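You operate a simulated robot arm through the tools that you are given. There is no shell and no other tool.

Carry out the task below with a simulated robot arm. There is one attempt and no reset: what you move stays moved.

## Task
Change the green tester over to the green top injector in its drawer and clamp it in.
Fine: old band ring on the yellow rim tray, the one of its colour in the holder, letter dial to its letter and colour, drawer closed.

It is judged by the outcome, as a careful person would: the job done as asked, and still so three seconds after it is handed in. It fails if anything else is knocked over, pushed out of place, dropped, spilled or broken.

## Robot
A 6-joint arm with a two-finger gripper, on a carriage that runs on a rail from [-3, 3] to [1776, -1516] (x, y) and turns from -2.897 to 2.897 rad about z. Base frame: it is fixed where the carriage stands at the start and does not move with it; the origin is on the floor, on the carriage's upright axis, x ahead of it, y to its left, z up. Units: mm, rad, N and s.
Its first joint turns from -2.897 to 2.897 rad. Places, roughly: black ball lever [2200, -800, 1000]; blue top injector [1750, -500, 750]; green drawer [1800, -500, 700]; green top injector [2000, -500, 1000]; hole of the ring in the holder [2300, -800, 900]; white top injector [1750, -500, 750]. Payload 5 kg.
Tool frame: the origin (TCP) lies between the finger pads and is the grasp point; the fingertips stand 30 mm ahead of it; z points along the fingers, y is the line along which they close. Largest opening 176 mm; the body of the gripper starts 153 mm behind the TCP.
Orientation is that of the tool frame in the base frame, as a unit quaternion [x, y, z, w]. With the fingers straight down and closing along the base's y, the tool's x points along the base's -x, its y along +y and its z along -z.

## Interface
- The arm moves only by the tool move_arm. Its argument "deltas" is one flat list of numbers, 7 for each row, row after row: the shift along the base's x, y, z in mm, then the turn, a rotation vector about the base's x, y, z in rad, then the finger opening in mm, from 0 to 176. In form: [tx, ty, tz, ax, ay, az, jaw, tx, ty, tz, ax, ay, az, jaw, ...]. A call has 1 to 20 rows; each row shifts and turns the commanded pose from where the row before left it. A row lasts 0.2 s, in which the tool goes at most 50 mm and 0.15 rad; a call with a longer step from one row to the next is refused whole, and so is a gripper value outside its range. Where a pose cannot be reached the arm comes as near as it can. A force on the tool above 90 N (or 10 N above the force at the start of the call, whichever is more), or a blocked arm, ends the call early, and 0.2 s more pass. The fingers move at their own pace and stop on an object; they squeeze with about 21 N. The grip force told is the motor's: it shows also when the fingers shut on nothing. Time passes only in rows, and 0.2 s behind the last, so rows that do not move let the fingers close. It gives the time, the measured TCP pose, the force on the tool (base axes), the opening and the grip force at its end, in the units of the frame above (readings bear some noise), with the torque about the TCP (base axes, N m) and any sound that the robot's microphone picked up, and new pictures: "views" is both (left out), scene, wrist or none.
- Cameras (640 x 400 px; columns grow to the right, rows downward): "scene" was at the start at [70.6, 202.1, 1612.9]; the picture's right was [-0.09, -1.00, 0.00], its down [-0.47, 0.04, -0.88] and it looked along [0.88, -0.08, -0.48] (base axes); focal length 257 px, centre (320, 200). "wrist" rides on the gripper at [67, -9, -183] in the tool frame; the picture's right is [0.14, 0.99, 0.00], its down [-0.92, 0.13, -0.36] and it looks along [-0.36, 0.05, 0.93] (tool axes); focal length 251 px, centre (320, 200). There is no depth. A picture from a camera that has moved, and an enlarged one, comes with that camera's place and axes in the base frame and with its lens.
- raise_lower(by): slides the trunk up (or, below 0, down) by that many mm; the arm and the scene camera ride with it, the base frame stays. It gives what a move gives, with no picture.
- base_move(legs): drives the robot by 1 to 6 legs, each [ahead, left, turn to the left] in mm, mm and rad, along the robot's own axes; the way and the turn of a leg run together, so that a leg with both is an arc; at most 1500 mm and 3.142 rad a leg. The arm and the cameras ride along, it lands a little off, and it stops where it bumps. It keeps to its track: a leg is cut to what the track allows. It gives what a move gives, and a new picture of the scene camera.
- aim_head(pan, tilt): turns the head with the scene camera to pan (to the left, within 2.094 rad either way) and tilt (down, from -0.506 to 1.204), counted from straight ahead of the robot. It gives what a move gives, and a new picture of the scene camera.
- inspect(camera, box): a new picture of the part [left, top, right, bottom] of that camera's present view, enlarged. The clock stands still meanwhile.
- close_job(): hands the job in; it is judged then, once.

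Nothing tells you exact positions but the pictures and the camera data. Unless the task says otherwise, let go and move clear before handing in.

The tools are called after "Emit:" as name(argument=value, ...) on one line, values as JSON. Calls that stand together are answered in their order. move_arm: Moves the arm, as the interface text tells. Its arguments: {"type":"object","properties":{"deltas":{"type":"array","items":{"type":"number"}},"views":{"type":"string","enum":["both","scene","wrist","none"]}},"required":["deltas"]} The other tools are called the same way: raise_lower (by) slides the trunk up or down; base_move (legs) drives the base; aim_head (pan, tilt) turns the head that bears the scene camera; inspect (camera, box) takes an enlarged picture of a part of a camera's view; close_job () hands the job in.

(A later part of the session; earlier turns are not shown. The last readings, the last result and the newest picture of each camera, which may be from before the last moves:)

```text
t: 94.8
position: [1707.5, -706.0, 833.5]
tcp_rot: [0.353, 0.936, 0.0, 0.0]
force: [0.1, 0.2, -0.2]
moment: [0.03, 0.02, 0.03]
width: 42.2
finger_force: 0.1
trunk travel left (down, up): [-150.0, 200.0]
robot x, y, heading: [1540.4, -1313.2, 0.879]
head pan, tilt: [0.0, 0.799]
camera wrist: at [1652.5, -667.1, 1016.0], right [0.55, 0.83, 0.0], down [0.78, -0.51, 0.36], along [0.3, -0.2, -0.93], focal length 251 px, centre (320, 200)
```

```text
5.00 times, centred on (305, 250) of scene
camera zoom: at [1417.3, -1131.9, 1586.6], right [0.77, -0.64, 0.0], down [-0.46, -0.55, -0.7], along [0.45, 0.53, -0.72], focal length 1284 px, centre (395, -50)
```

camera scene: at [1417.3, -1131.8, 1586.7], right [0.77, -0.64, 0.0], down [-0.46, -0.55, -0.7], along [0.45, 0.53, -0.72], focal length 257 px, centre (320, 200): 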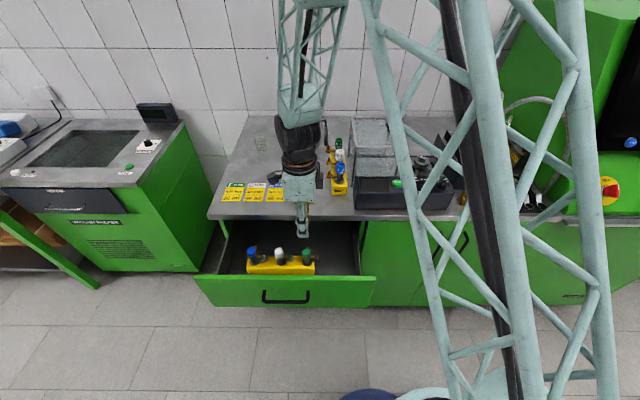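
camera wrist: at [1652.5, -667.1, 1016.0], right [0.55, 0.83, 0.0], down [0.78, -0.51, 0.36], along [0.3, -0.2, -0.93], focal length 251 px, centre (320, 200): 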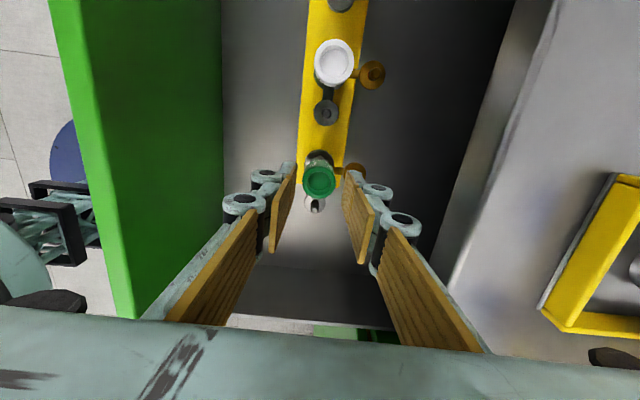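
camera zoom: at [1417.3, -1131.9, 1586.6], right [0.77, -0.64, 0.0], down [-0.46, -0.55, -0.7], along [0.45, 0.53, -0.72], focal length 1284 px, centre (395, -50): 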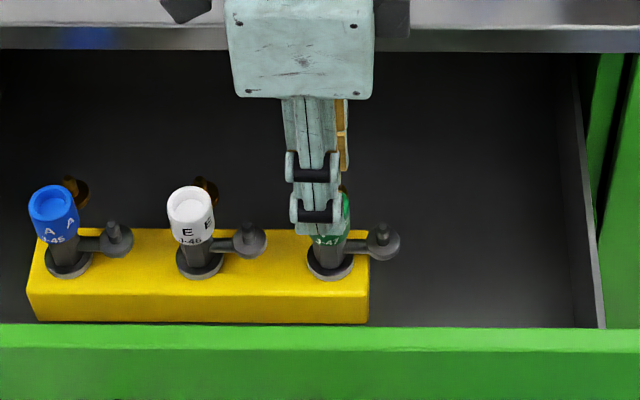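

The cap top is at z ≈ 801 and centred. I go 26 mm lower, staying above the brass port, and close on the cap.

Emit:
move_arm(deltas=[0, 0, -10, 0, 0, 0, 42, 0, 0, -10, 0, 0, 0, 42, 0, 0, -6, 0, 0, 0, 42], views="none")

Emit:
inspect(camera="wrist", box=[250, 100, 390, 220])

Emit:
inspect(camera="scene", box=[280, 220, 350, 280])

```text
t: 95.6
position: [1708.3, -705.0, 808.8]
tcp_rot: [0.354, 0.935, 0.0, 0.0]
force: [0.2, 0.1, -0.3]
moment: [-0.05, 0.02, 0.03]
width: 42.2
finger_force: 0.1
trunk travel left (down, up): [-150.0, 200.0]
robot x, y, heading: [1540.3, -1313.4, 0.872]
head pan, tilt: [0.0, 0.799]
```

```text
3.33 times, centred on (320, 160) of wrist
camera zoom: at [1652.7, -667.9, 991.1], right [0.55, 0.83, 0.0], down [0.78, -0.51, 0.36], along [0.3, -0.2, -0.93], focal length 838 px, centre (320, 333)
```

zoom: 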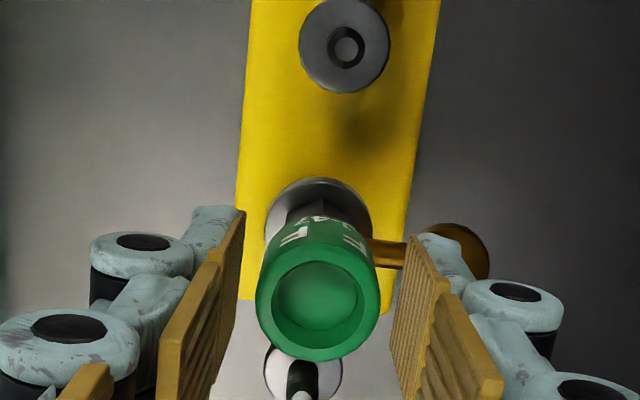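

```text
6.67 times, centred on (315, 250) of scene
camera zoom: at [1417.4, -1131.7, 1586.7], right [0.77, -0.64, 0.0], down [-0.46, -0.55, -0.7], along [0.45, 0.53, -0.72], focal length 1711 px, centre (353, -133)
```

zoom: 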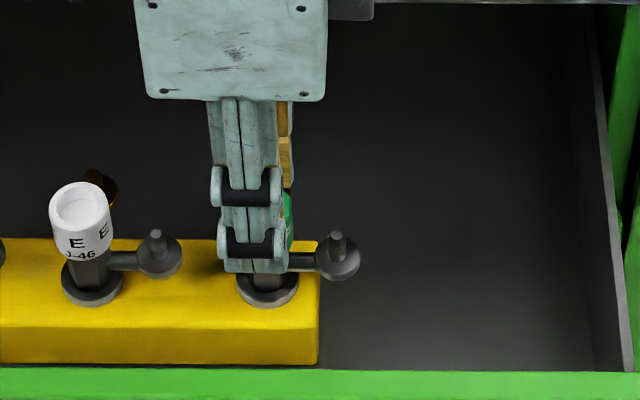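

Emit:
move_arm(deltas=[0, 0, 0, 0, 0, 0, 10, 0, 0, 0, 0, 0, 0, 10, 0, 0, 0, 0, 0, 0, 10], views="wrist")

Emit:
inspect(camera="scene", box=[280, 220, 350, 280])

```text
t: 96.4
position: [1707.7, -707.1, 808.7]
tcp_rot: [0.353, 0.936, 0.0, 0.0]
force: [0.7, -0.8, 4.2]
moment: [0.01, 0.03, 0.01]
width: 31.6
finger_force: 21.2
trunk travel left (down, up): [-150.0, 200.0]
robot x, y, heading: [1536.8, -1314.8, 0.87]
head pan, tilt: [0.0, 0.799]
camera wrist: at [1652.6, -668.1, 991.5], right [0.55, 0.83, 0.0], down [0.78, -0.51, 0.36], along [0.3, -0.2, -0.93], focal length 251 px, centre (320, 200)
```

wrist: 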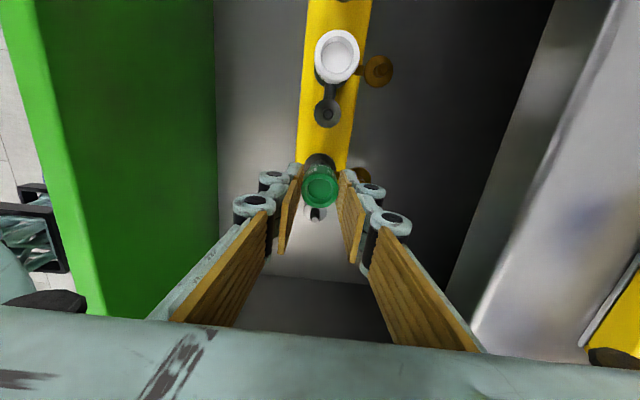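

```text
6.67 times, centred on (315, 250) of scene
camera zoom: at [1417.3, -1132.0, 1586.8], right [0.77, -0.64, 0.0], down [-0.46, -0.55, -0.7], along [0.45, 0.53, -0.72], focal length 1711 px, centre (353, -133)
```

zoom: 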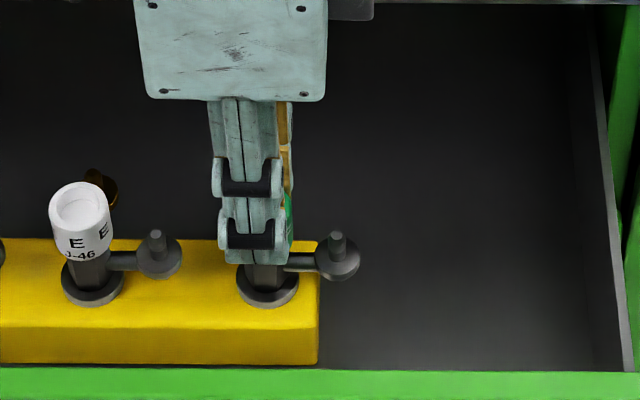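

The cap is gripped at 31.6 mm. I lift straight up, slowly at first.

Emit:
move_arm(deltas=[0, 0, 8, 0, 0, 0, 10, 0, 0, 12, 0, 0, 0, 10, 0, 0, 15, 0, 0, 0, 10], views="none")

Emit:
inspect(camera="scene", box=[270, 200, 350, 280])

```text
t: 97.2
position: [1706.4, -706.7, 843.3]
tcp_rot: [0.354, 0.935, 0.001, 0.0]
force: [0.2, -0.2, -2.9]
moment: [0.0, 0.03, 0.03]
width: 31.7
finger_force: 20.9
trunk travel left (down, up): [-150.0, 200.0]
robot x, y, heading: [1541.7, -1315.0, 0.869]
head pan, tilt: [0.0, 0.799]
```

```text
5.00 times, centred on (310, 240) of scene
camera zoom: at [1417.4, -1131.7, 1586.7], right [0.77, -0.64, 0.0], down [-0.46, -0.55, -0.7], along [0.45, 0.53, -0.72], focal length 1284 px, centre (370, 0)
```

zoom: 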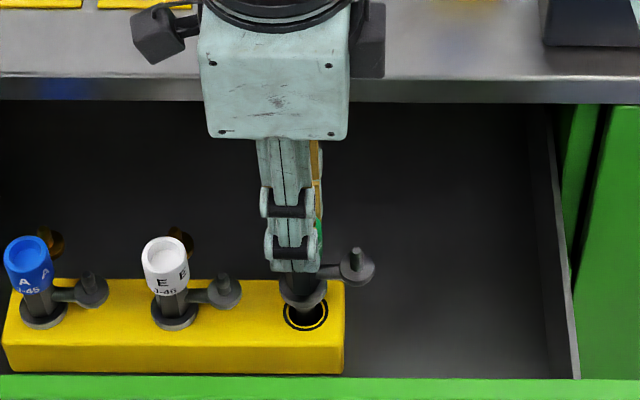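

It is coming out freely and the rack stays put. I lift on until the lower end is clear.

Emit:
move_arm(deltas=[0, 0, 20, 0, 0, 0, 10, 0, 0, 25, 0, 0, 0, 10, 0, 0, 30, 0, 0, 0, 10, 0, 0, 40, 0, 0, 0, 10, 0, 0, 45, 0, 0, 0, 10, 0, 0, 45, 0, 0, 0, 10], views="none")

Emit:
raise_lower(by=200)

Emit:
inspect(camera="scene", box=[230, 120, 370, 260])

Emit:
inspect(camera="wrist", box=[240, 100, 400, 260])

```text
t: 98.6
position: [1709.4, -704.4, 1048.6]
tcp_rot: [0.354, 0.935, -0.001, 0.0]
force: [-0.1, 0.6, -2.7]
moment: [-0.15, 0.01, 0.0]
width: 31.5
finger_force: 21.3
trunk travel left (down, up): [-150.0, 200.0]
robot x, y, heading: [1539.8, -1312.5, 0.872]
head pan, tilt: [0.0, 0.799]
```

```text
t: 100.8
position: [1709.7, -703.9, 1247.8]
tcp_rot: [0.353, 0.936, 0.0, 0.0]
force: [-0.4, -0.2, -2.9]
moment: [-0.03, 0.05, 0.0]
width: 31.5
finger_force: 21.4
trunk travel left (down, up): [-350.0, 0.0]
robot x, y, heading: [1537.4, -1313.0, 0.876]
head pan, tilt: [0.0, 0.799]
```

```text
2.86 times, centred on (300, 190) of scene
camera zoom: at [1417.4, -1131.6, 1786.5], right [0.77, -0.64, 0.0], down [-0.46, -0.55, -0.7], along [0.45, 0.53, -0.72], focal length 734 px, centre (377, 229)
```

zoom: 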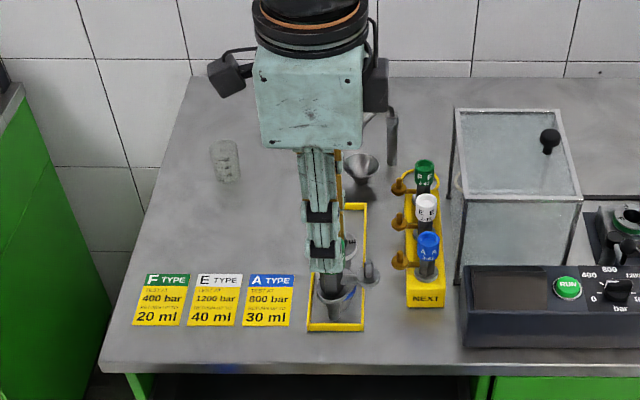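

```text
2.50 times, centred on (320, 180) of wrist
camera zoom: at [1653.8, -666.1, 1429.9], right [0.55, 0.83, 0.0], down [0.78, -0.51, 0.36], along [0.3, -0.2, -0.93], focal length 629 px, centre (320, 250)
```

zoom: 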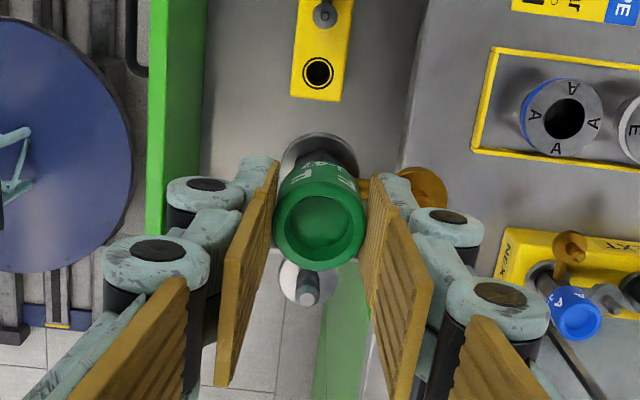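

The injector is free. I raise it, carry it to above the holder, and turn it 90° on the way so its side arms face away from the hook.

Emit:
move_arm(deltas=[0, 0, 40, 0, 0, 0, 10, 0, 0, 25, 0, 0, 0, 10, 46.5, -4.45, 0, 0, 0, 0.1309, 10, 46.5, -4.45, 0, 0, 0, 0.1309, 10, 46.5, -4.45, 0, 0, 0, 0.1309, 10, 46.5, -4.45, 0, 0, 0, 0.1309, 10, 46.5, -4.45, 0, 0, 0, 0.1309, 10, 46.5, -4.45, 0, 0, 0, 0.1309, 10, 46.5, -4.45, 0, 0, 0, 0.1309, 10, 46.5, -4.45, 0, 0, 0, 0.1309, 10, 46.5, -4.45, 0, 0, 0, 0.1309, 10, 46.5, -4.45, 0, 0, 0, 0.1309, 10, 46.5, -4.45, 0, 0, 0, 0.1309, 10, 46.5, -4.45, 0, 0, 0, 0.1309, 10], views="both")

Emit:
inspect(camera="wrist", box=[240, 80, 400, 240])

Emit:
inspect(camera="scene", box=[350, 110, 470, 230])

```text
t: 103.8
position: [2269.0, -761.6, 1311.9]
tcp_rot: [-0.411, 0.911, 0.001, 0.0]
force: [-0.5, -0.3, -2.7]
moment: [0.11, 0.08, -0.03]
width: 31.6
finger_force: 21.7
trunk travel left (down, up): [-350.0, 0.0]
robot x, y, heading: [1539.5, -1311.7, 0.868]
head pan, tilt: [0.0, 0.799]
camera scene: at [1418.0, -1132.1, 1786.7], right [0.77, -0.64, 0.0], down [-0.46, -0.55, -0.7], along [0.45, 0.53, -0.72], focal length 257 px, centre (320, 200)
camera wrist: at [2232.1, -816.8, 1495.3], right [-0.83, 0.55, 0.0], down [0.51, 0.78, 0.36], along [0.2, 0.3, -0.93], focal length 251 px, centre (320, 200)
```

scene: 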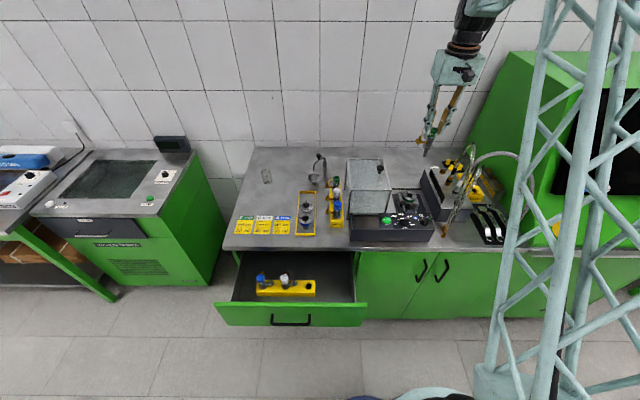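
wrist: 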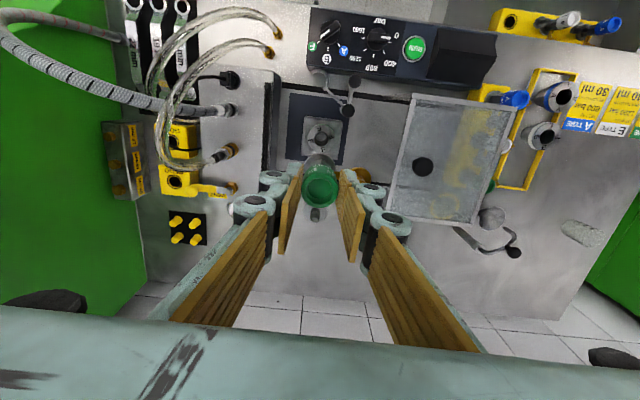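

```text
2.50 times, centred on (320, 160) of wrist
camera zoom: at [2232.1, -816.8, 1495.3], right [-0.83, 0.55, 0.0], down [0.51, 0.78, 0.36], along [0.2, 0.3, -0.93], focal length 629 px, centre (320, 300)
```

zoom: 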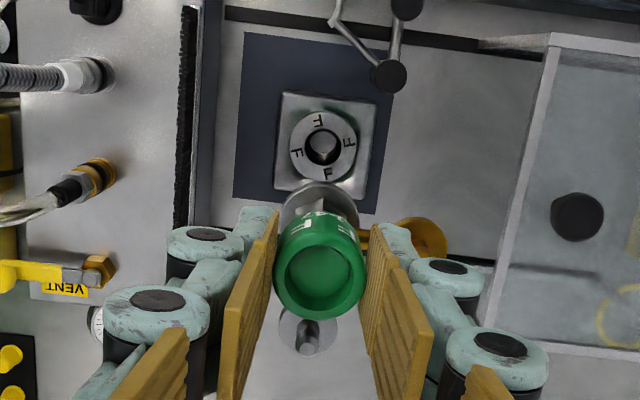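

```text
3.33 times, centred on (410, 170) of scene
camera zoom: at [1418.0, -1132.1, 1786.7], right [0.77, -0.64, 0.0], down [-0.46, -0.55, -0.7], along [0.45, 0.53, -0.72], focal length 856 px, centre (20, 300)
```

zoom: 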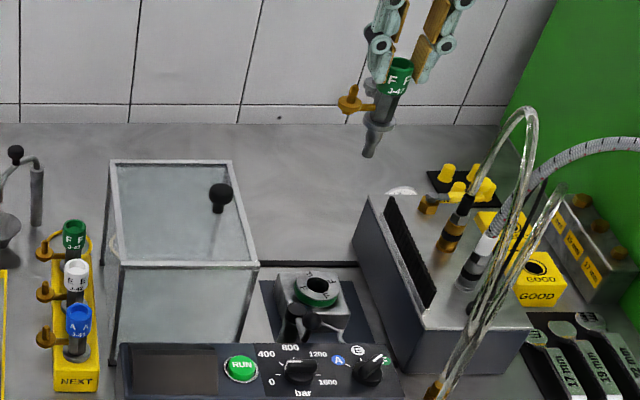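

The arms now face left and back, away from the hook's approach. I correct about 4 mm and descend until the nozzle is near the ring.

Emit:
move_arm(deltas=[-1.3, 4, -45, 0, 0, 0, 10, 0, 0, -45, 0, 0, 0, 10, 0, 0, -45, 0, 0, 0, 10, 0, 0, -45, 0, 0, 0, 10], views="none")

Emit:
inspect(camera="wrist", box=[240, 80, 400, 240])

Emit:
inspect(camera="scene", box=[365, 140, 445, 220])

```text
t: 104.8
position: [2267.3, -752.5, 1131.3]
tcp_rot: [-0.412, 0.911, 0.0, 0.0]
force: [0.4, 0.5, -4.2]
moment: [-0.12, 0.09, 0.02]
width: 31.6
finger_force: 20.9
trunk travel left (down, up): [-350.0, 0.0]
robot x, y, heading: [1539.4, -1315.0, 0.871]
head pan, tilt: [0.0, 0.799]
```

```text
2.50 times, centred on (320, 160) of wrist
camera zoom: at [2230.8, -807.5, 1314.3], right [-0.83, 0.55, 0.0], down [0.51, 0.78, 0.36], along [0.2, 0.3, -0.93], focal length 629 px, centre (320, 300)
```

zoom: 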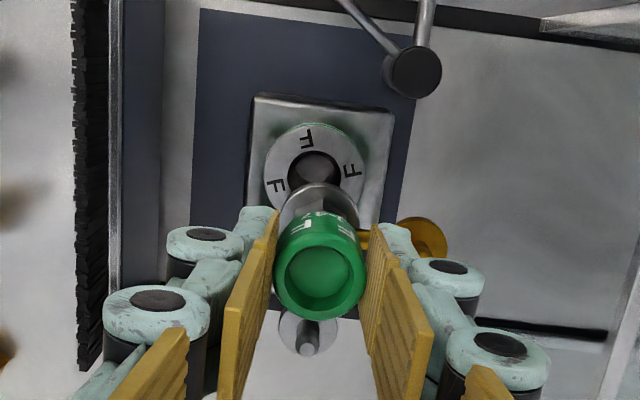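

```text
5.00 times, centred on (405, 180) of scene
camera zoom: at [1418.3, -1131.1, 1786.5], right [0.77, -0.64, 0.0], down [-0.46, -0.55, -0.7], along [0.45, 0.53, -0.72], focal length 1284 px, centre (-105, 300)
```

zoom: 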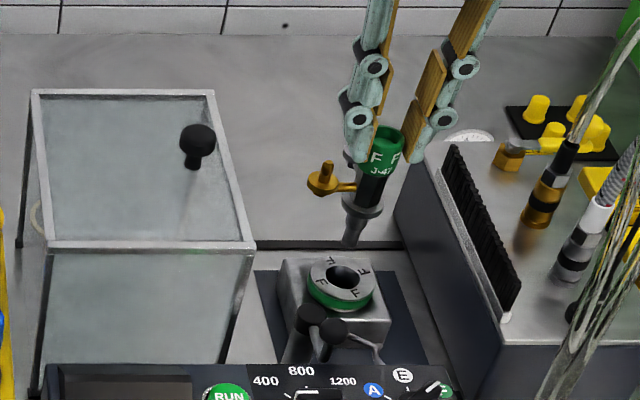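

The nozzle axis points at the hole. I lower further in steps.

Emit:
move_arm(deltas=[0, 0, -15, 0, 0, 0, 10, 0, 0, -13, 0, 0, 0, 10], views="none")

Emit:
inspect(camera="scene", box=[375, 160, 435, 220])

Emit:
inspect(camera="wrist", box=[250, 100, 390, 220])

```text
t: 105.4
position: [2266.3, -753.2, 1103.0]
tcp_rot: [-0.412, 0.911, -0.001, -0.001]
force: [0.0, 1.0, -3.9]
moment: [-0.14, 0.14, -0.01]
width: 31.8
finger_force: 21.3
trunk travel left (down, up): [-350.0, 0.0]
robot x, y, heading: [1539.7, -1311.8, 0.87]
head pan, tilt: [0.0, 0.799]
```

```text
6.67 times, centred on (405, 190) of scene
camera zoom: at [1418.8, -1130.5, 1786.6], right [0.77, -0.64, 0.0], down [-0.46, -0.55, -0.7], along [0.45, 0.53, -0.72], focal length 1711 px, centre (-247, 267)
```

zoom: 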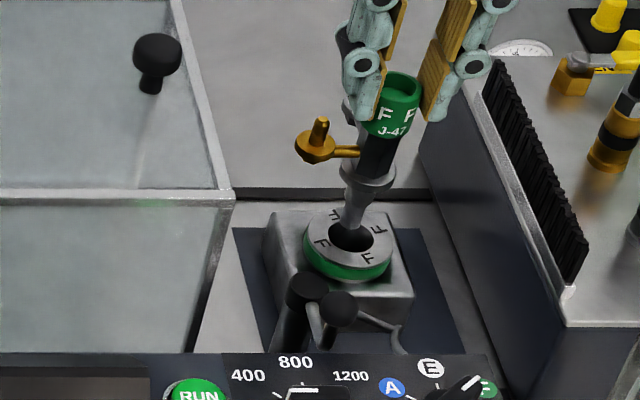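

```text
3.33 times, centred on (320, 160) of wrist
camera zoom: at [2230.1, -809.1, 1286.3], right [-0.83, 0.55, 0.0], down [0.51, 0.78, 0.36], along [0.2, 0.3, -0.93], focal length 838 px, centre (320, 333)
```

zoom: 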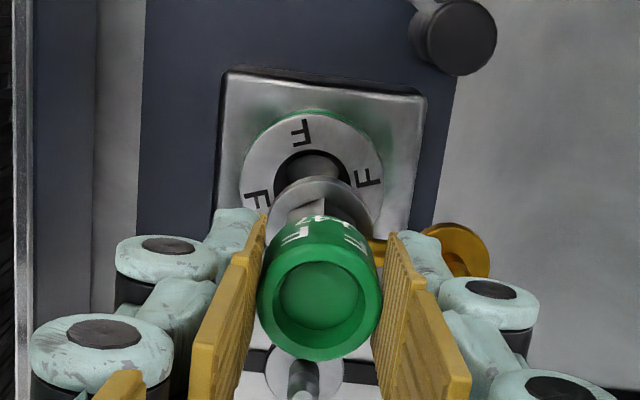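

The tool is about 4 mm too far back. I shift and check again.

Emit:
move_arm(deltas=[-0.5, -4.2, 0, 0, 0, 0, 10], views="none")

Emit:
inspect(camera="wrist", box=[250, 100, 390, 220])

Emit:
inspect(camera="scene", box=[385, 175, 425, 215])

```text
t: 105.8
position: [2263.7, -758.4, 1105.6]
tcp_rot: [-0.411, 0.911, 0.0, 0.001]
force: [-0.5, 0.6, -1.9]
moment: [-0.03, -0.01, 0.0]
width: 31.2
finger_force: 20.6
trunk travel left (down, up): [-350.0, 0.0]
robot x, y, heading: [1538.2, -1313.3, 0.865]
head pan, tilt: [0.0, 0.799]
```

```text
3.33 times, centred on (320, 160) of wrist
camera zoom: at [2228.5, -814.1, 1287.8], right [-0.83, 0.55, 0.0], down [0.51, 0.78, 0.36], along [0.2, 0.3, -0.93], focal length 838 px, centre (320, 333)
```

zoom: 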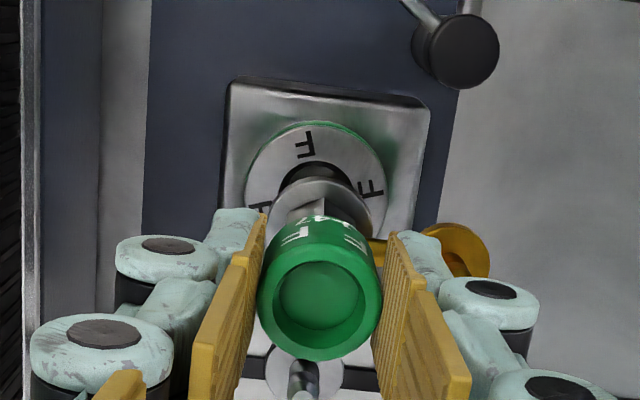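

```text
10.00 times, centred on (405, 195) of scene
camera zoom: at [1417.5, -1131.7, 1786.7], right [0.77, -0.64, 0.0], down [-0.46, -0.55, -0.7], along [0.45, 0.53, -0.72], focal length 2567 px, centre (-530, 250)
```

zoom: 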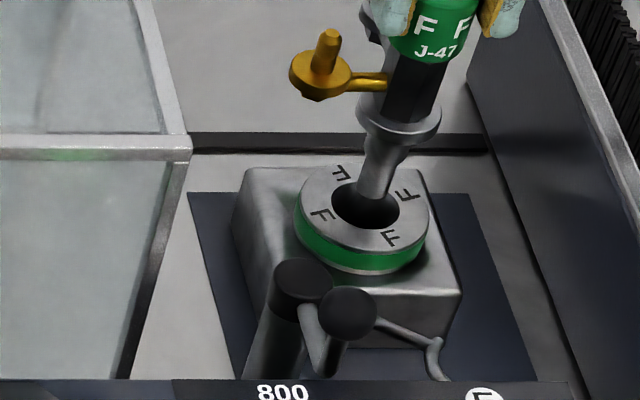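

Emit:
move_arm(deltas=[0, 0, -10, 0, 0, 0, 10, 0, 0, -10, 0, 0, 0, 10], views="none")

Emit:
inspect(camera="scene", box=[385, 175, 425, 215])

```text
t: 106.4
position: [2265.1, -758.2, 1083.1]
tcp_rot: [-0.412, 0.911, 0.0, -0.001]
force: [0.9, -0.3, -3.3]
moment: [-0.07, 0.05, 0.01]
width: 31.4
finger_force: 21.1
trunk travel left (down, up): [-350.0, 0.0]
robot x, y, heading: [1540.5, -1313.8, 0.872]
head pan, tilt: [0.0, 0.799]
```

```text
10.00 times, centred on (405, 195) of scene
camera zoom: at [1417.8, -1131.4, 1786.7], right [0.77, -0.64, 0.0], down [-0.46, -0.55, -0.7], along [0.45, 0.53, -0.72], focal length 2567 px, centre (-530, 250)
```

zoom: 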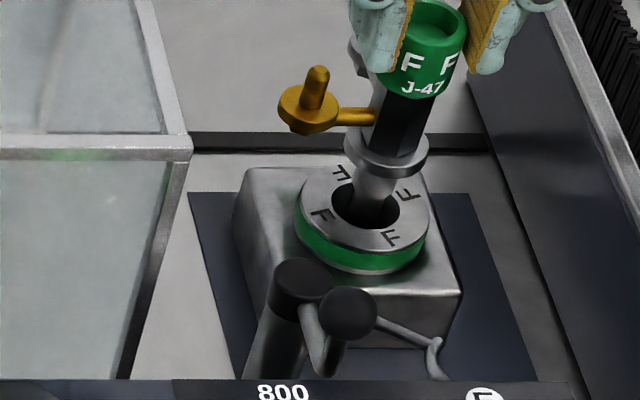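

Emit:
move_arm(deltas=[0, 0, -8, 0, 0, 0, 10, 0, 0, -8, 0, 0, 0, 10], views="none")

Emit:
inspect(camera="scene", box=[385, 175, 425, 215])

```text
t: 107.0
position: [2265.9, -758.6, 1067.3]
tcp_rot: [-0.412, 0.911, 0.0, 0.001]
force: [0.4, -0.4, -3.8]
moment: [-0.07, 0.06, 0.01]
width: 31.8
finger_force: 20.6
trunk travel left (down, up): [-350.0, 0.0]
robot x, y, heading: [1539.0, -1315.8, 0.875]
head pan, tilt: [0.0, 0.799]
```

```text
10.00 times, centred on (405, 195) of scene
camera zoom: at [1417.9, -1131.4, 1786.7], right [0.77, -0.64, 0.0], down [-0.46, -0.55, -0.7], along [0.45, 0.53, -0.72], focal length 2567 px, centre (-530, 250)
```

zoom: 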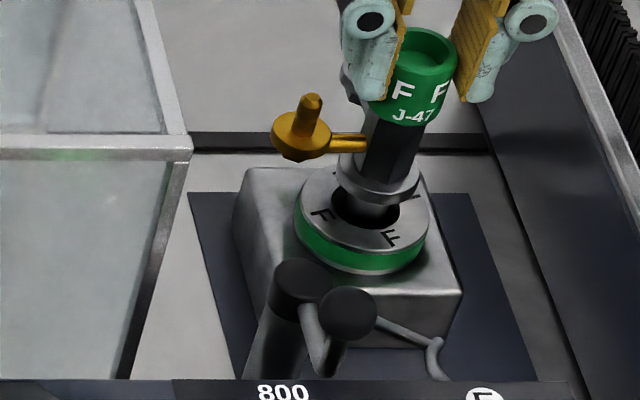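

Emit:
move_arm(deltas=[0, 0, -4, 0, 0, 0, 10, 0, 0, -4, 0, 0, 0, 10], views="none")

Emit:
move_arm(deltas=[0, 0, -3, 0, 0, 0, 10], views="none")

Emit:
inspect(camera="scene", box=[385, 175, 425, 215])

```text
t: 107.6
position: [2266.3, -758.2, 1059.8]
tcp_rot: [-0.411, 0.912, 0.0, 0.0]
force: [0.2, 0.1, -3.6]
moment: [-0.05, 0.03, 0.0]
width: 32.0
finger_force: 21.2
trunk travel left (down, up): [-350.0, 0.0]
robot x, y, heading: [1540.4, -1315.1, 0.878]
head pan, tilt: [0.0, 0.799]
```

```text
t: 108.0
position: [2266.2, -758.4, 1056.6]
tcp_rot: [-0.411, 0.912, -0.001, -0.001]
force: [-0.7, 0.7, -1.3]
moment: [0.03, 0.01, -0.01]
width: 31.8
finger_force: 21.2
trunk travel left (down, up): [-350.0, 0.0]
robot x, y, heading: [1537.4, -1313.6, 0.867]
head pan, tilt: [0.0, 0.799]
```

```text
10.00 times, centred on (405, 195) of scene
camera zoom: at [1417.4, -1131.8, 1786.7], right [0.77, -0.64, 0.0], down [-0.46, -0.55, -0.7], along [0.45, 0.53, -0.72], focal length 2567 px, centre (-530, 250)
```

zoom: 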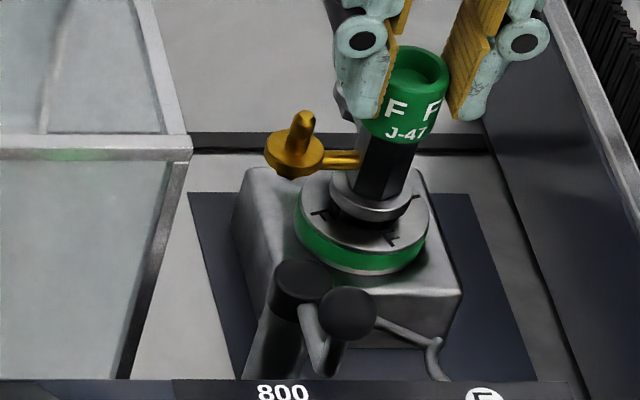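

Emit:
move_arm(deltas=[0, 0, -3, 0, 0, 0, 10], views="none")

Emit:
move_arm(deltas=[0, 0, -3, 0, 0, 0, 10], views="none")

Emit:
inspect(camera="scene", box=[385, 175, 425, 215])

```text
t: 108.4
position: [2264.6, -757.5, 1053.6]
tcp_rot: [-0.411, 0.911, 0.0, 0.0]
force: [-1.0, 0.5, -2.8]
moment: [0.0, -0.02, 0.03]
width: 31.4
finger_force: 20.8
trunk travel left (down, up): [-350.0, 0.0]
robot x, y, heading: [1540.3, -1314.9, 0.877]
head pan, tilt: [0.0, 0.799]
```

```text
t: 108.8
position: [2265.4, -758.9, 1051.2]
tcp_rot: [-0.412, 0.911, 0.001, 0.001]
force: [0.1, 1.0, -2.6]
moment: [-0.04, 0.02, 0.01]
width: 31.5
finger_force: 21.0
trunk travel left (down, up): [-350.0, 0.0]
robot x, y, heading: [1541.6, -1315.2, 0.872]
head pan, tilt: [0.0, 0.799]
```

```text
10.00 times, centred on (405, 195) of scene
camera zoom: at [1417.4, -1131.8, 1786.7], right [0.77, -0.64, 0.0], down [-0.46, -0.55, -0.7], along [0.45, 0.53, -0.72], focal length 2567 px, centre (-530, 250)
```

zoom: 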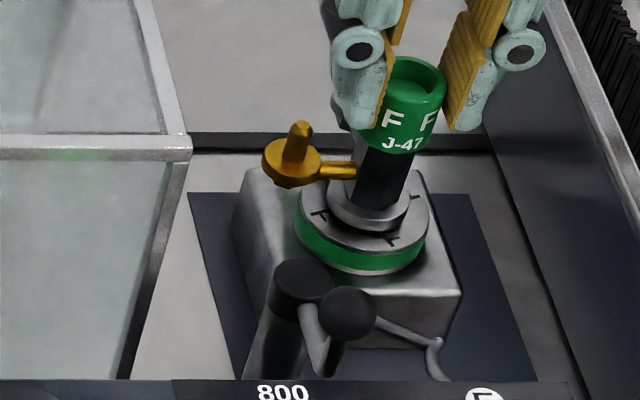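

Emit:
move_arm(deltas=[0, 0, -3, 0, 0, 0, 10], views="none")

Emit:
move_arm(deltas=[0, 0, -2, 0, 0, 0, 10], views="none")

Emit:
inspect(camera="scene", box=[385, 175, 425, 215])

```text
t: 109.2
position: [2265.4, -759.5, 1048.9]
tcp_rot: [-0.412, 0.911, 0.0, 0.0]
force: [0.7, -0.6, -2.9]
moment: [0.03, -0.02, 0.02]
width: 31.6
finger_force: 20.8
trunk travel left (down, up): [-350.0, 0.0]
robot x, y, heading: [1537.6, -1316.8, 0.872]
head pan, tilt: [0.0, 0.799]
```

```text
t: 109.6
position: [2265.3, -758.0, 1046.8]
tcp_rot: [-0.411, 0.911, 0.001, 0.001]
force: [-1.8, -1.3, 9.3]
moment: [-0.17, 0.31, 0.01]
width: 31.7
finger_force: 21.6
trunk travel left (down, up): [-350.0, 0.0]
robot x, y, heading: [1539.8, -1314.8, 0.868]
head pan, tilt: [0.0, 0.799]
```

```text
10.00 times, centred on (405, 195) of scene
camera zoom: at [1416.9, -1132.2, 1786.9], right [0.77, -0.64, 0.0], down [-0.46, -0.55, -0.7], along [0.45, 0.53, -0.72], focal length 2567 px, centre (-530, 250)
```

zoom: 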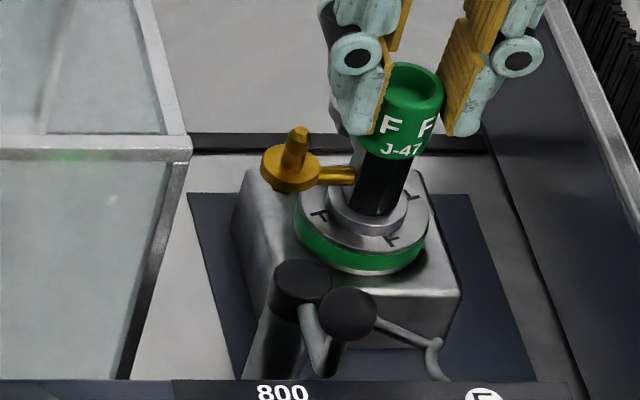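

Contact: the flange rests on the ring. I press a touch more, then release and rise clear.

Emit:
move_arm(deltas=[0, 0, -1, 0, 0, 0, 10, 0, 0, 0, 0, 0, 0, 40, 0, 0, 0, 0, 0, 0, 46, 0, 0, 20, 0, 0, 0, 46, 0, 0, 40, 0, 0, 0, 46, 0, 0, 40, 0, 0, 0, 46], views="wrist")

Emit:
inspect(camera="scene", box=[380, 170, 430, 220])

Emit:
inspect(camera="wrist", box=[250, 60, 410, 220])

```text
t: 111.0
position: [2266.0, -757.9, 1146.8]
tcp_rot: [-0.412, 0.911, 0.0, -0.001]
force: [0.0, -0.5, 0.3]
moment: [0.0, -0.03, -0.02]
width: 46.0
finger_force: 0.1
trunk travel left (down, up): [-350.0, 0.0]
robot x, y, heading: [1539.1, -1315.6, 0.869]
head pan, tilt: [0.0, 0.799]
camera wrist: at [2228.6, -813.6, 1329.2], right [-0.83, 0.55, 0.0], down [0.51, 0.78, 0.36], along [0.2, 0.3, -0.93], focal length 251 px, centre (320, 200)
```

wrist: 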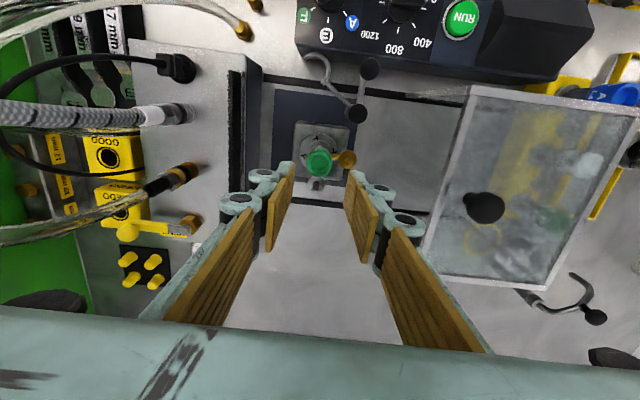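

```text
8.00 times, centred on (405, 195) of scene
camera zoom: at [1417.0, -1132.1, 1786.8], right [0.77, -0.64, 0.0], down [-0.46, -0.55, -0.7], along [0.45, 0.53, -0.72], focal length 2054 px, centre (-360, 240)
```

zoom: 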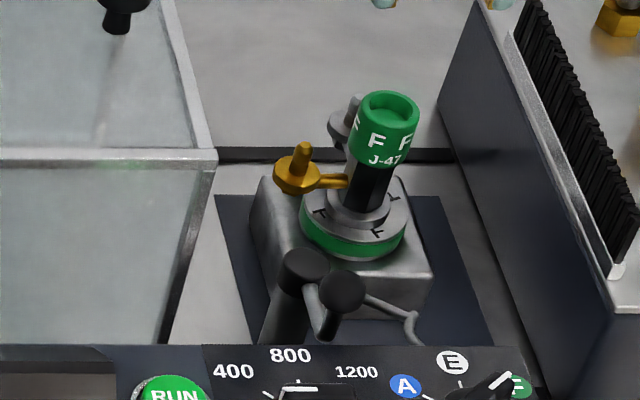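

```text
2.50 times, centred on (330, 140) of wrist
camera zoom: at [2228.6, -813.6, 1329.2], right [-0.83, 0.55, 0.0], down [0.51, 0.78, 0.36], along [0.2, 0.3, -0.93], focal length 629 px, centre (295, 350)
```

zoom: 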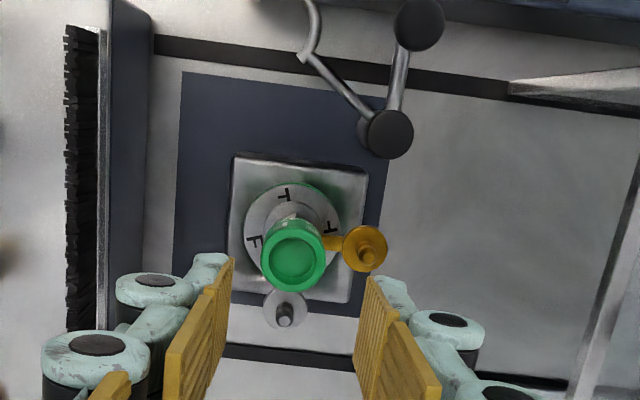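

The injector stands upright in the ring. Next is the clamp: the ball is near (2165, -813, 1013) and the post near (2195, -776). I move above the ball.

Emit:
move_arm(deltas=[-25.2, -14, 0, 0, 0, 0, 56, -25.2, -14, 0, 0, 0, 0, 56, -25.2, -14, -10, 0, 0, 0, 56, -25.2, -13.5, -17, 0, 0, 0, 56, 0, 0, -20, 0, 0, 0, 56], views="wrist")

Emit:
inspect(camera="wrist", box=[240, 100, 400, 260])

Emit:
inspect(camera="scene", box=[375, 165, 435, 225])

```text
t: 112.2
position: [2162.8, -814.9, 1099.4]
tcp_rot: [-0.411, 0.912, -0.001, 0.0]
force: [0.1, -0.9, -0.1]
moment: [0.07, -0.07, -0.02]
width: 56.0
finger_force: 0.1
trunk travel left (down, up): [-350.0, 0.0]
robot x, y, heading: [1541.1, -1309.1, 0.875]
head pan, tilt: [0.0, 0.799]
camera wrist: at [2127.4, -869.9, 1281.8], right [-0.83, 0.55, 0.0], down [0.51, 0.78, 0.36], along [0.2, 0.3, -0.93], focal length 251 px, centre (320, 200)
```

wrist: 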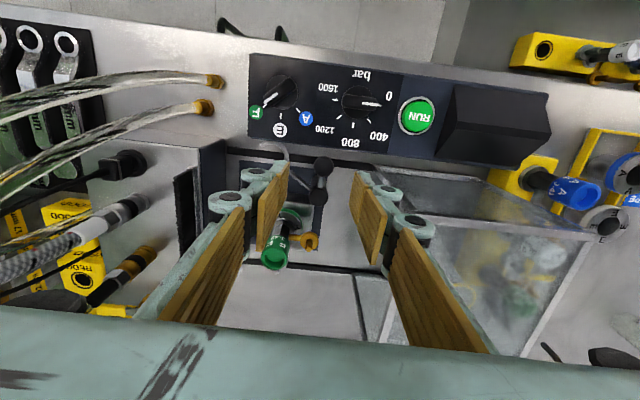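

```text
2.50 times, centred on (320, 180) of wrist
camera zoom: at [2127.4, -869.9, 1281.8], right [-0.83, 0.55, 0.0], down [0.51, 0.78, 0.36], along [0.2, 0.3, -0.93], focal length 629 px, centre (320, 250)
```

zoom: 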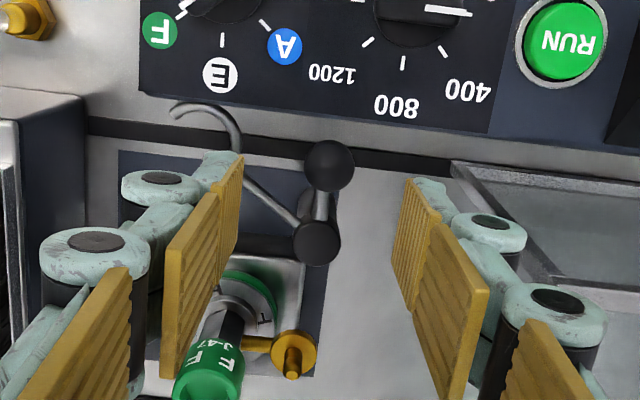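

```text
6.67 times, centred on (405, 195) of scene
camera zoom: at [1416.9, -1132.3, 1786.6], right [0.77, -0.64, 0.0], down [-0.46, -0.55, -0.7], along [0.45, 0.53, -0.72], focal length 1711 px, centre (-247, 233)
```

zoom: 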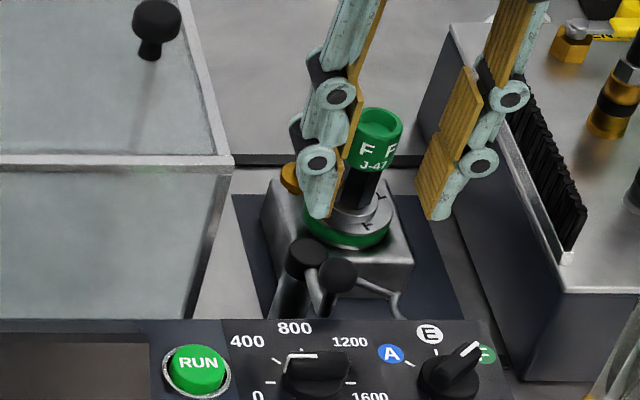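

Emit:
move_arm(deltas=[-2.5, 0, -20, 0, 0, 0, 50, -2, 0, -25, 0, 0, 0, 50, 0, 0, -20, 0, 0, 0, 50, 0, 0, -10, 0, 0, 0, 50], views="wrist")

Emit:
inspect(camera="wrist", box=[240, 100, 400, 260])

Emit:
inspect(camera="scene", box=[375, 165, 435, 225])

```text
t: 113.2
position: [2160.3, -813.8, 1022.7]
tcp_rot: [-0.411, 0.911, 0.0, -0.001]
force: [-0.2, 0.1, 0.5]
moment: [0.0, 0.02, 0.01]
width: 49.8
finger_force: 0.1
trunk travel left (down, up): [-350.0, 0.0]
robot x, y, heading: [1542.1, -1317.4, 0.876]
head pan, tilt: [0.0, 0.799]
camera wrist: at [2124.6, -869.4, 1206.1], right [-0.83, 0.55, 0.0], down [0.51, 0.78, 0.36], along [0.2, 0.3, -0.93], focal length 251 px, centre (320, 200)
```

wrist: 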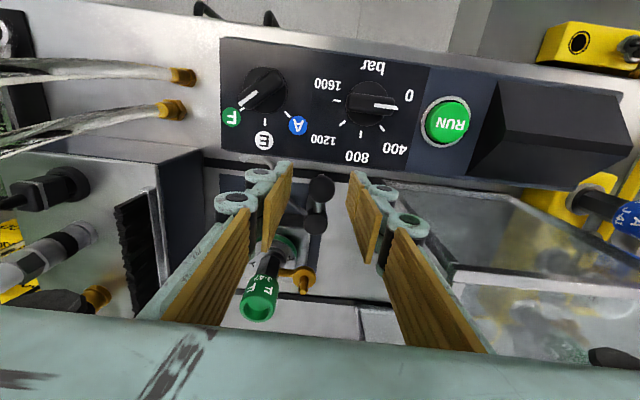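

```text
2.50 times, centred on (320, 180) of wrist
camera zoom: at [2124.6, -869.4, 1206.1], right [-0.83, 0.55, 0.0], down [0.51, 0.78, 0.36], along [0.2, 0.3, -0.93], focal length 629 px, centre (320, 250)
```

zoom: 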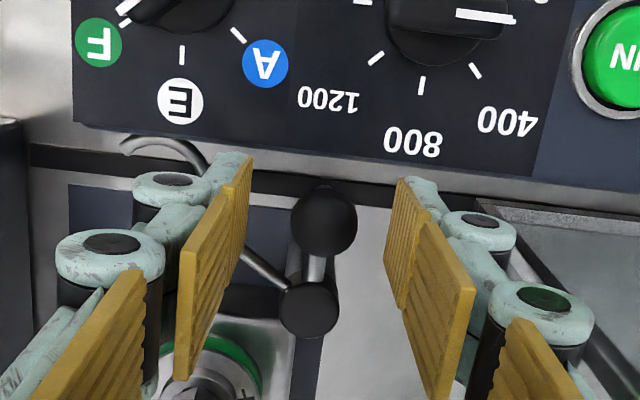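

```text
6.67 times, centred on (405, 195) of scene
camera zoom: at [1417.4, -1131.8, 1786.7], right [0.77, -0.64, 0.0], down [-0.46, -0.55, -0.7], along [0.45, 0.53, -0.72], focal length 1711 px, centre (-247, 233)
```

zoom: 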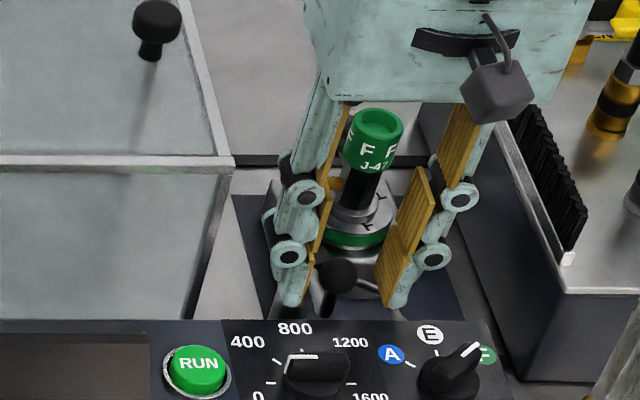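

The ball is between the fingers at the right height. I close on it.

Emit:
move_arm(deltas=[0, 0, 0, 0, 0, 0, 10, 0, 0, 0, 0, 0, 0, 10, 0, 0, 0, 0, 0, 0, 10], views="wrist")

Emit:
inspect(camera="wrist", box=[240, 100, 400, 260])

```text
t: 114.0
position: [2161.5, -813.7, 1022.6]
tcp_rot: [-0.411, 0.911, 0.001, 0.0]
force: [0.3, 0.2, -4.6]
moment: [0.11, -0.09, -0.05]
width: 21.3
finger_force: 45.0
trunk travel left (down, up): [-350.0, 0.0]
robot x, y, heading: [1537.3, -1315.2, 0.875]
head pan, tilt: [0.0, 0.799]
camera wrist: at [2124.5, -869.3, 1206.2], right [-0.83, 0.55, 0.0], down [0.51, 0.78, 0.36], along [0.2, 0.3, -0.93], focal length 251 px, centre (320, 200)
```

wrist: 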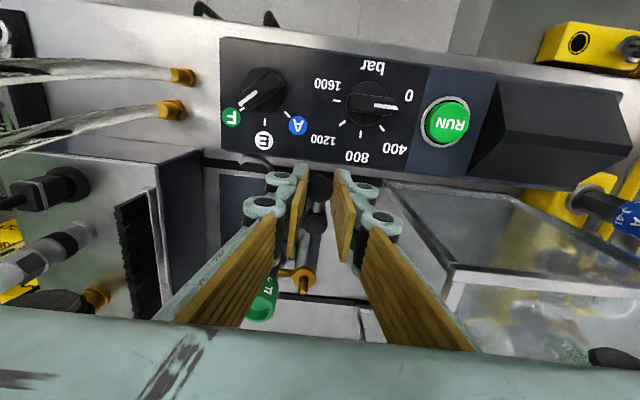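

```text
2.50 times, centred on (320, 180) of wrist
camera zoom: at [2124.5, -869.3, 1206.2], right [-0.83, 0.55, 0.0], down [0.51, 0.78, 0.36], along [0.2, 0.3, -0.93], focal length 629 px, centre (320, 250)
```

zoom: 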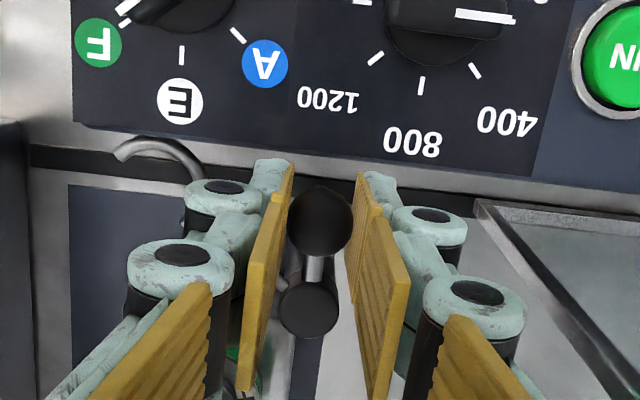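

The ball is held (21 mm). I swing the lever the first third of its arc around the post while gripped.

Emit:
move_arm(deltas=[6.39, -4.64, 0, 0, 0, 0, 10, 7.03, -3.58, 0, 0, 0, 0, 10, 7.51, -2.44, 0, 0, 0, 0, 10], views="wrist")

Emit:
inspect(camera="wrist", box=[220, 80, 420, 260])

Emit:
inspect(camera="scene", box=[375, 165, 435, 225])

```text
t: 114.8
position: [2181.8, -824.1, 1023.1]
tcp_rot: [-0.412, 0.911, -0.001, 0.001]
force: [-5.6, 1.9, -0.1]
moment: [-0.26, 0.52, 0.32]
width: 21.7
finger_force: 44.5
trunk travel left (down, up): [-350.0, 0.0]
robot x, y, heading: [1539.8, -1314.6, 0.875]
head pan, tilt: [0.0, 0.799]
camera wrist: at [2145.1, -879.9, 1206.4], right [-0.83, 0.55, 0.0], down [0.51, 0.78, 0.36], along [0.2, 0.3, -0.93], focal length 251 px, centre (320, 200)
```

wrist: 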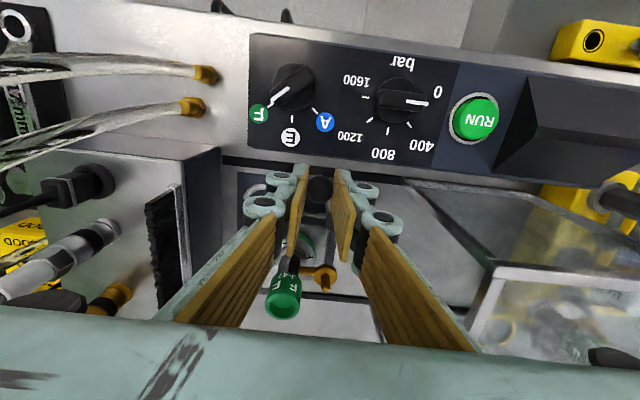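

```text
2.22 times, centred on (320, 170) of wrist
camera zoom: at [2145.1, -879.9, 1206.4], right [-0.83, 0.55, 0.0], down [0.51, 0.78, 0.36], along [0.2, 0.3, -0.93], focal length 559 px, centre (320, 267)
```

zoom: 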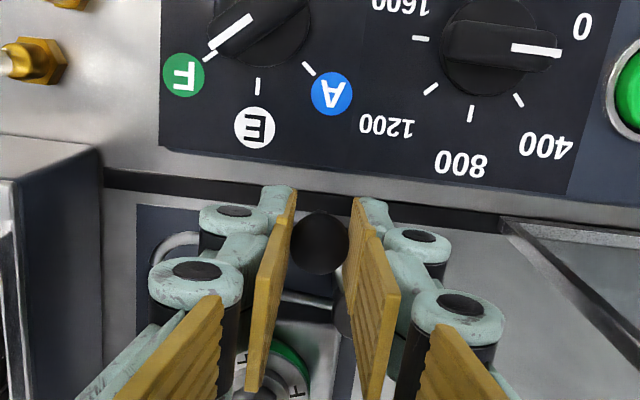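

```text
6.67 times, centred on (405, 195) of scene
camera zoom: at [1417.0, -1131.7, 1786.7], right [0.77, -0.64, 0.0], down [-0.46, -0.55, -0.7], along [0.45, 0.53, -0.72], focal length 1711 px, centre (-247, 233)
```

zoom: 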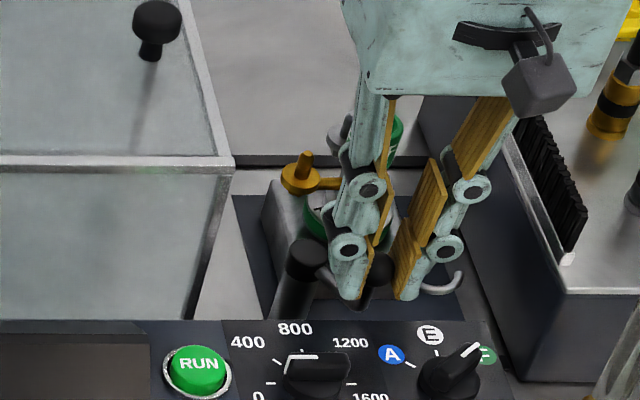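

The lever turns freely about its post and the hook swings with it. Before the rod gets under a finger, I let go and continue by pushing with closed fingers. I reposition behind the ball.

Emit:
move_arm(deltas=[0, 0, 0, 0, 0, 0, 36, 0, 0, 10, 0, 0, 0, 40, 0, 0, 40, 0, 0, 0, 20, -13, 3.5, 0, 0, 0, 0, 0, -13.3, 3.4, 0, 0, 0, 0, 0, 0, 0, 0, 0, 0, 0, 0], views="wrist")

Emit:
inspect(camera="wrist", box=[220, 80, 420, 260])

Emit:
inspect(camera="scene", box=[375, 165, 435, 225])

```text
t: 116.2
position: [2153.4, -818.2, 1072.6]
tcp_rot: [-0.411, 0.912, 0.0, 0.0]
force: [-0.5, -1.2, 0.5]
moment: [0.05, -0.08, -0.03]
width: 0.0
finger_force: 20.5
trunk travel left (down, up): [-350.0, 0.0]
robot x, y, heading: [1538.8, -1313.1, 0.873]
head pan, tilt: [0.0, 0.799]
camera wrist: at [2117.3, -873.5, 1256.1], right [-0.83, 0.55, 0.0], down [0.51, 0.78, 0.36], along [0.2, 0.3, -0.93], focal length 251 px, centre (320, 200)
```

wrist: 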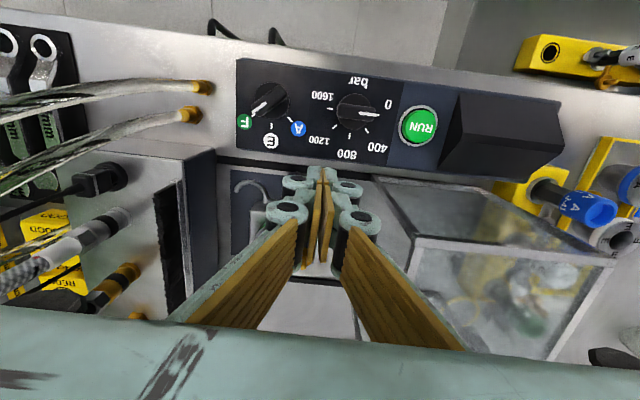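

```text
2.22 times, centred on (320, 170) of wrist
camera zoom: at [2117.3, -873.5, 1256.1], right [-0.83, 0.55, 0.0], down [0.51, 0.78, 0.36], along [0.2, 0.3, -0.93], focal length 559 px, centre (320, 267)
```

zoom: 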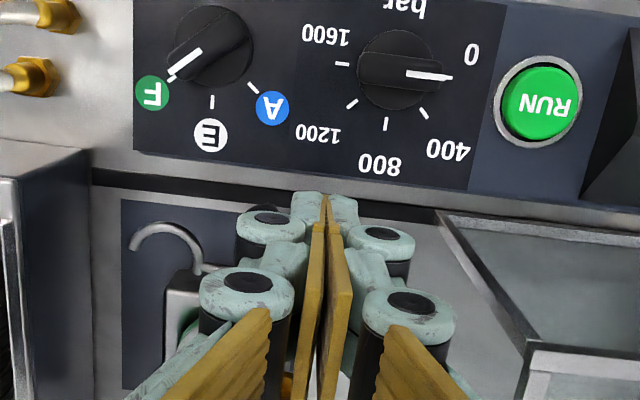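

```text
6.67 times, centred on (405, 195) of scene
camera zoom: at [1416.7, -1132.3, 1786.7], right [0.77, -0.64, 0.0], down [-0.46, -0.55, -0.7], along [0.45, 0.53, -0.72], focal length 1711 px, centre (-247, 233)
```

zoom: 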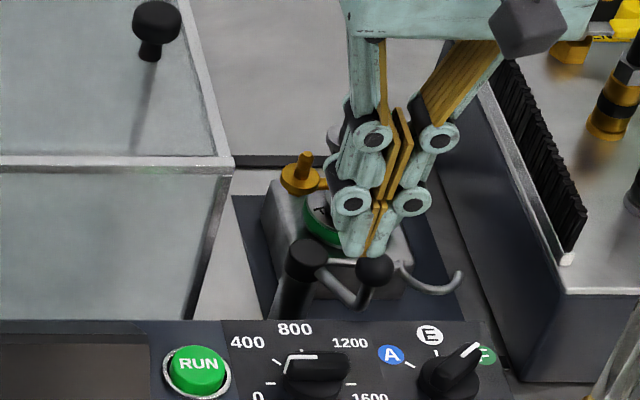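

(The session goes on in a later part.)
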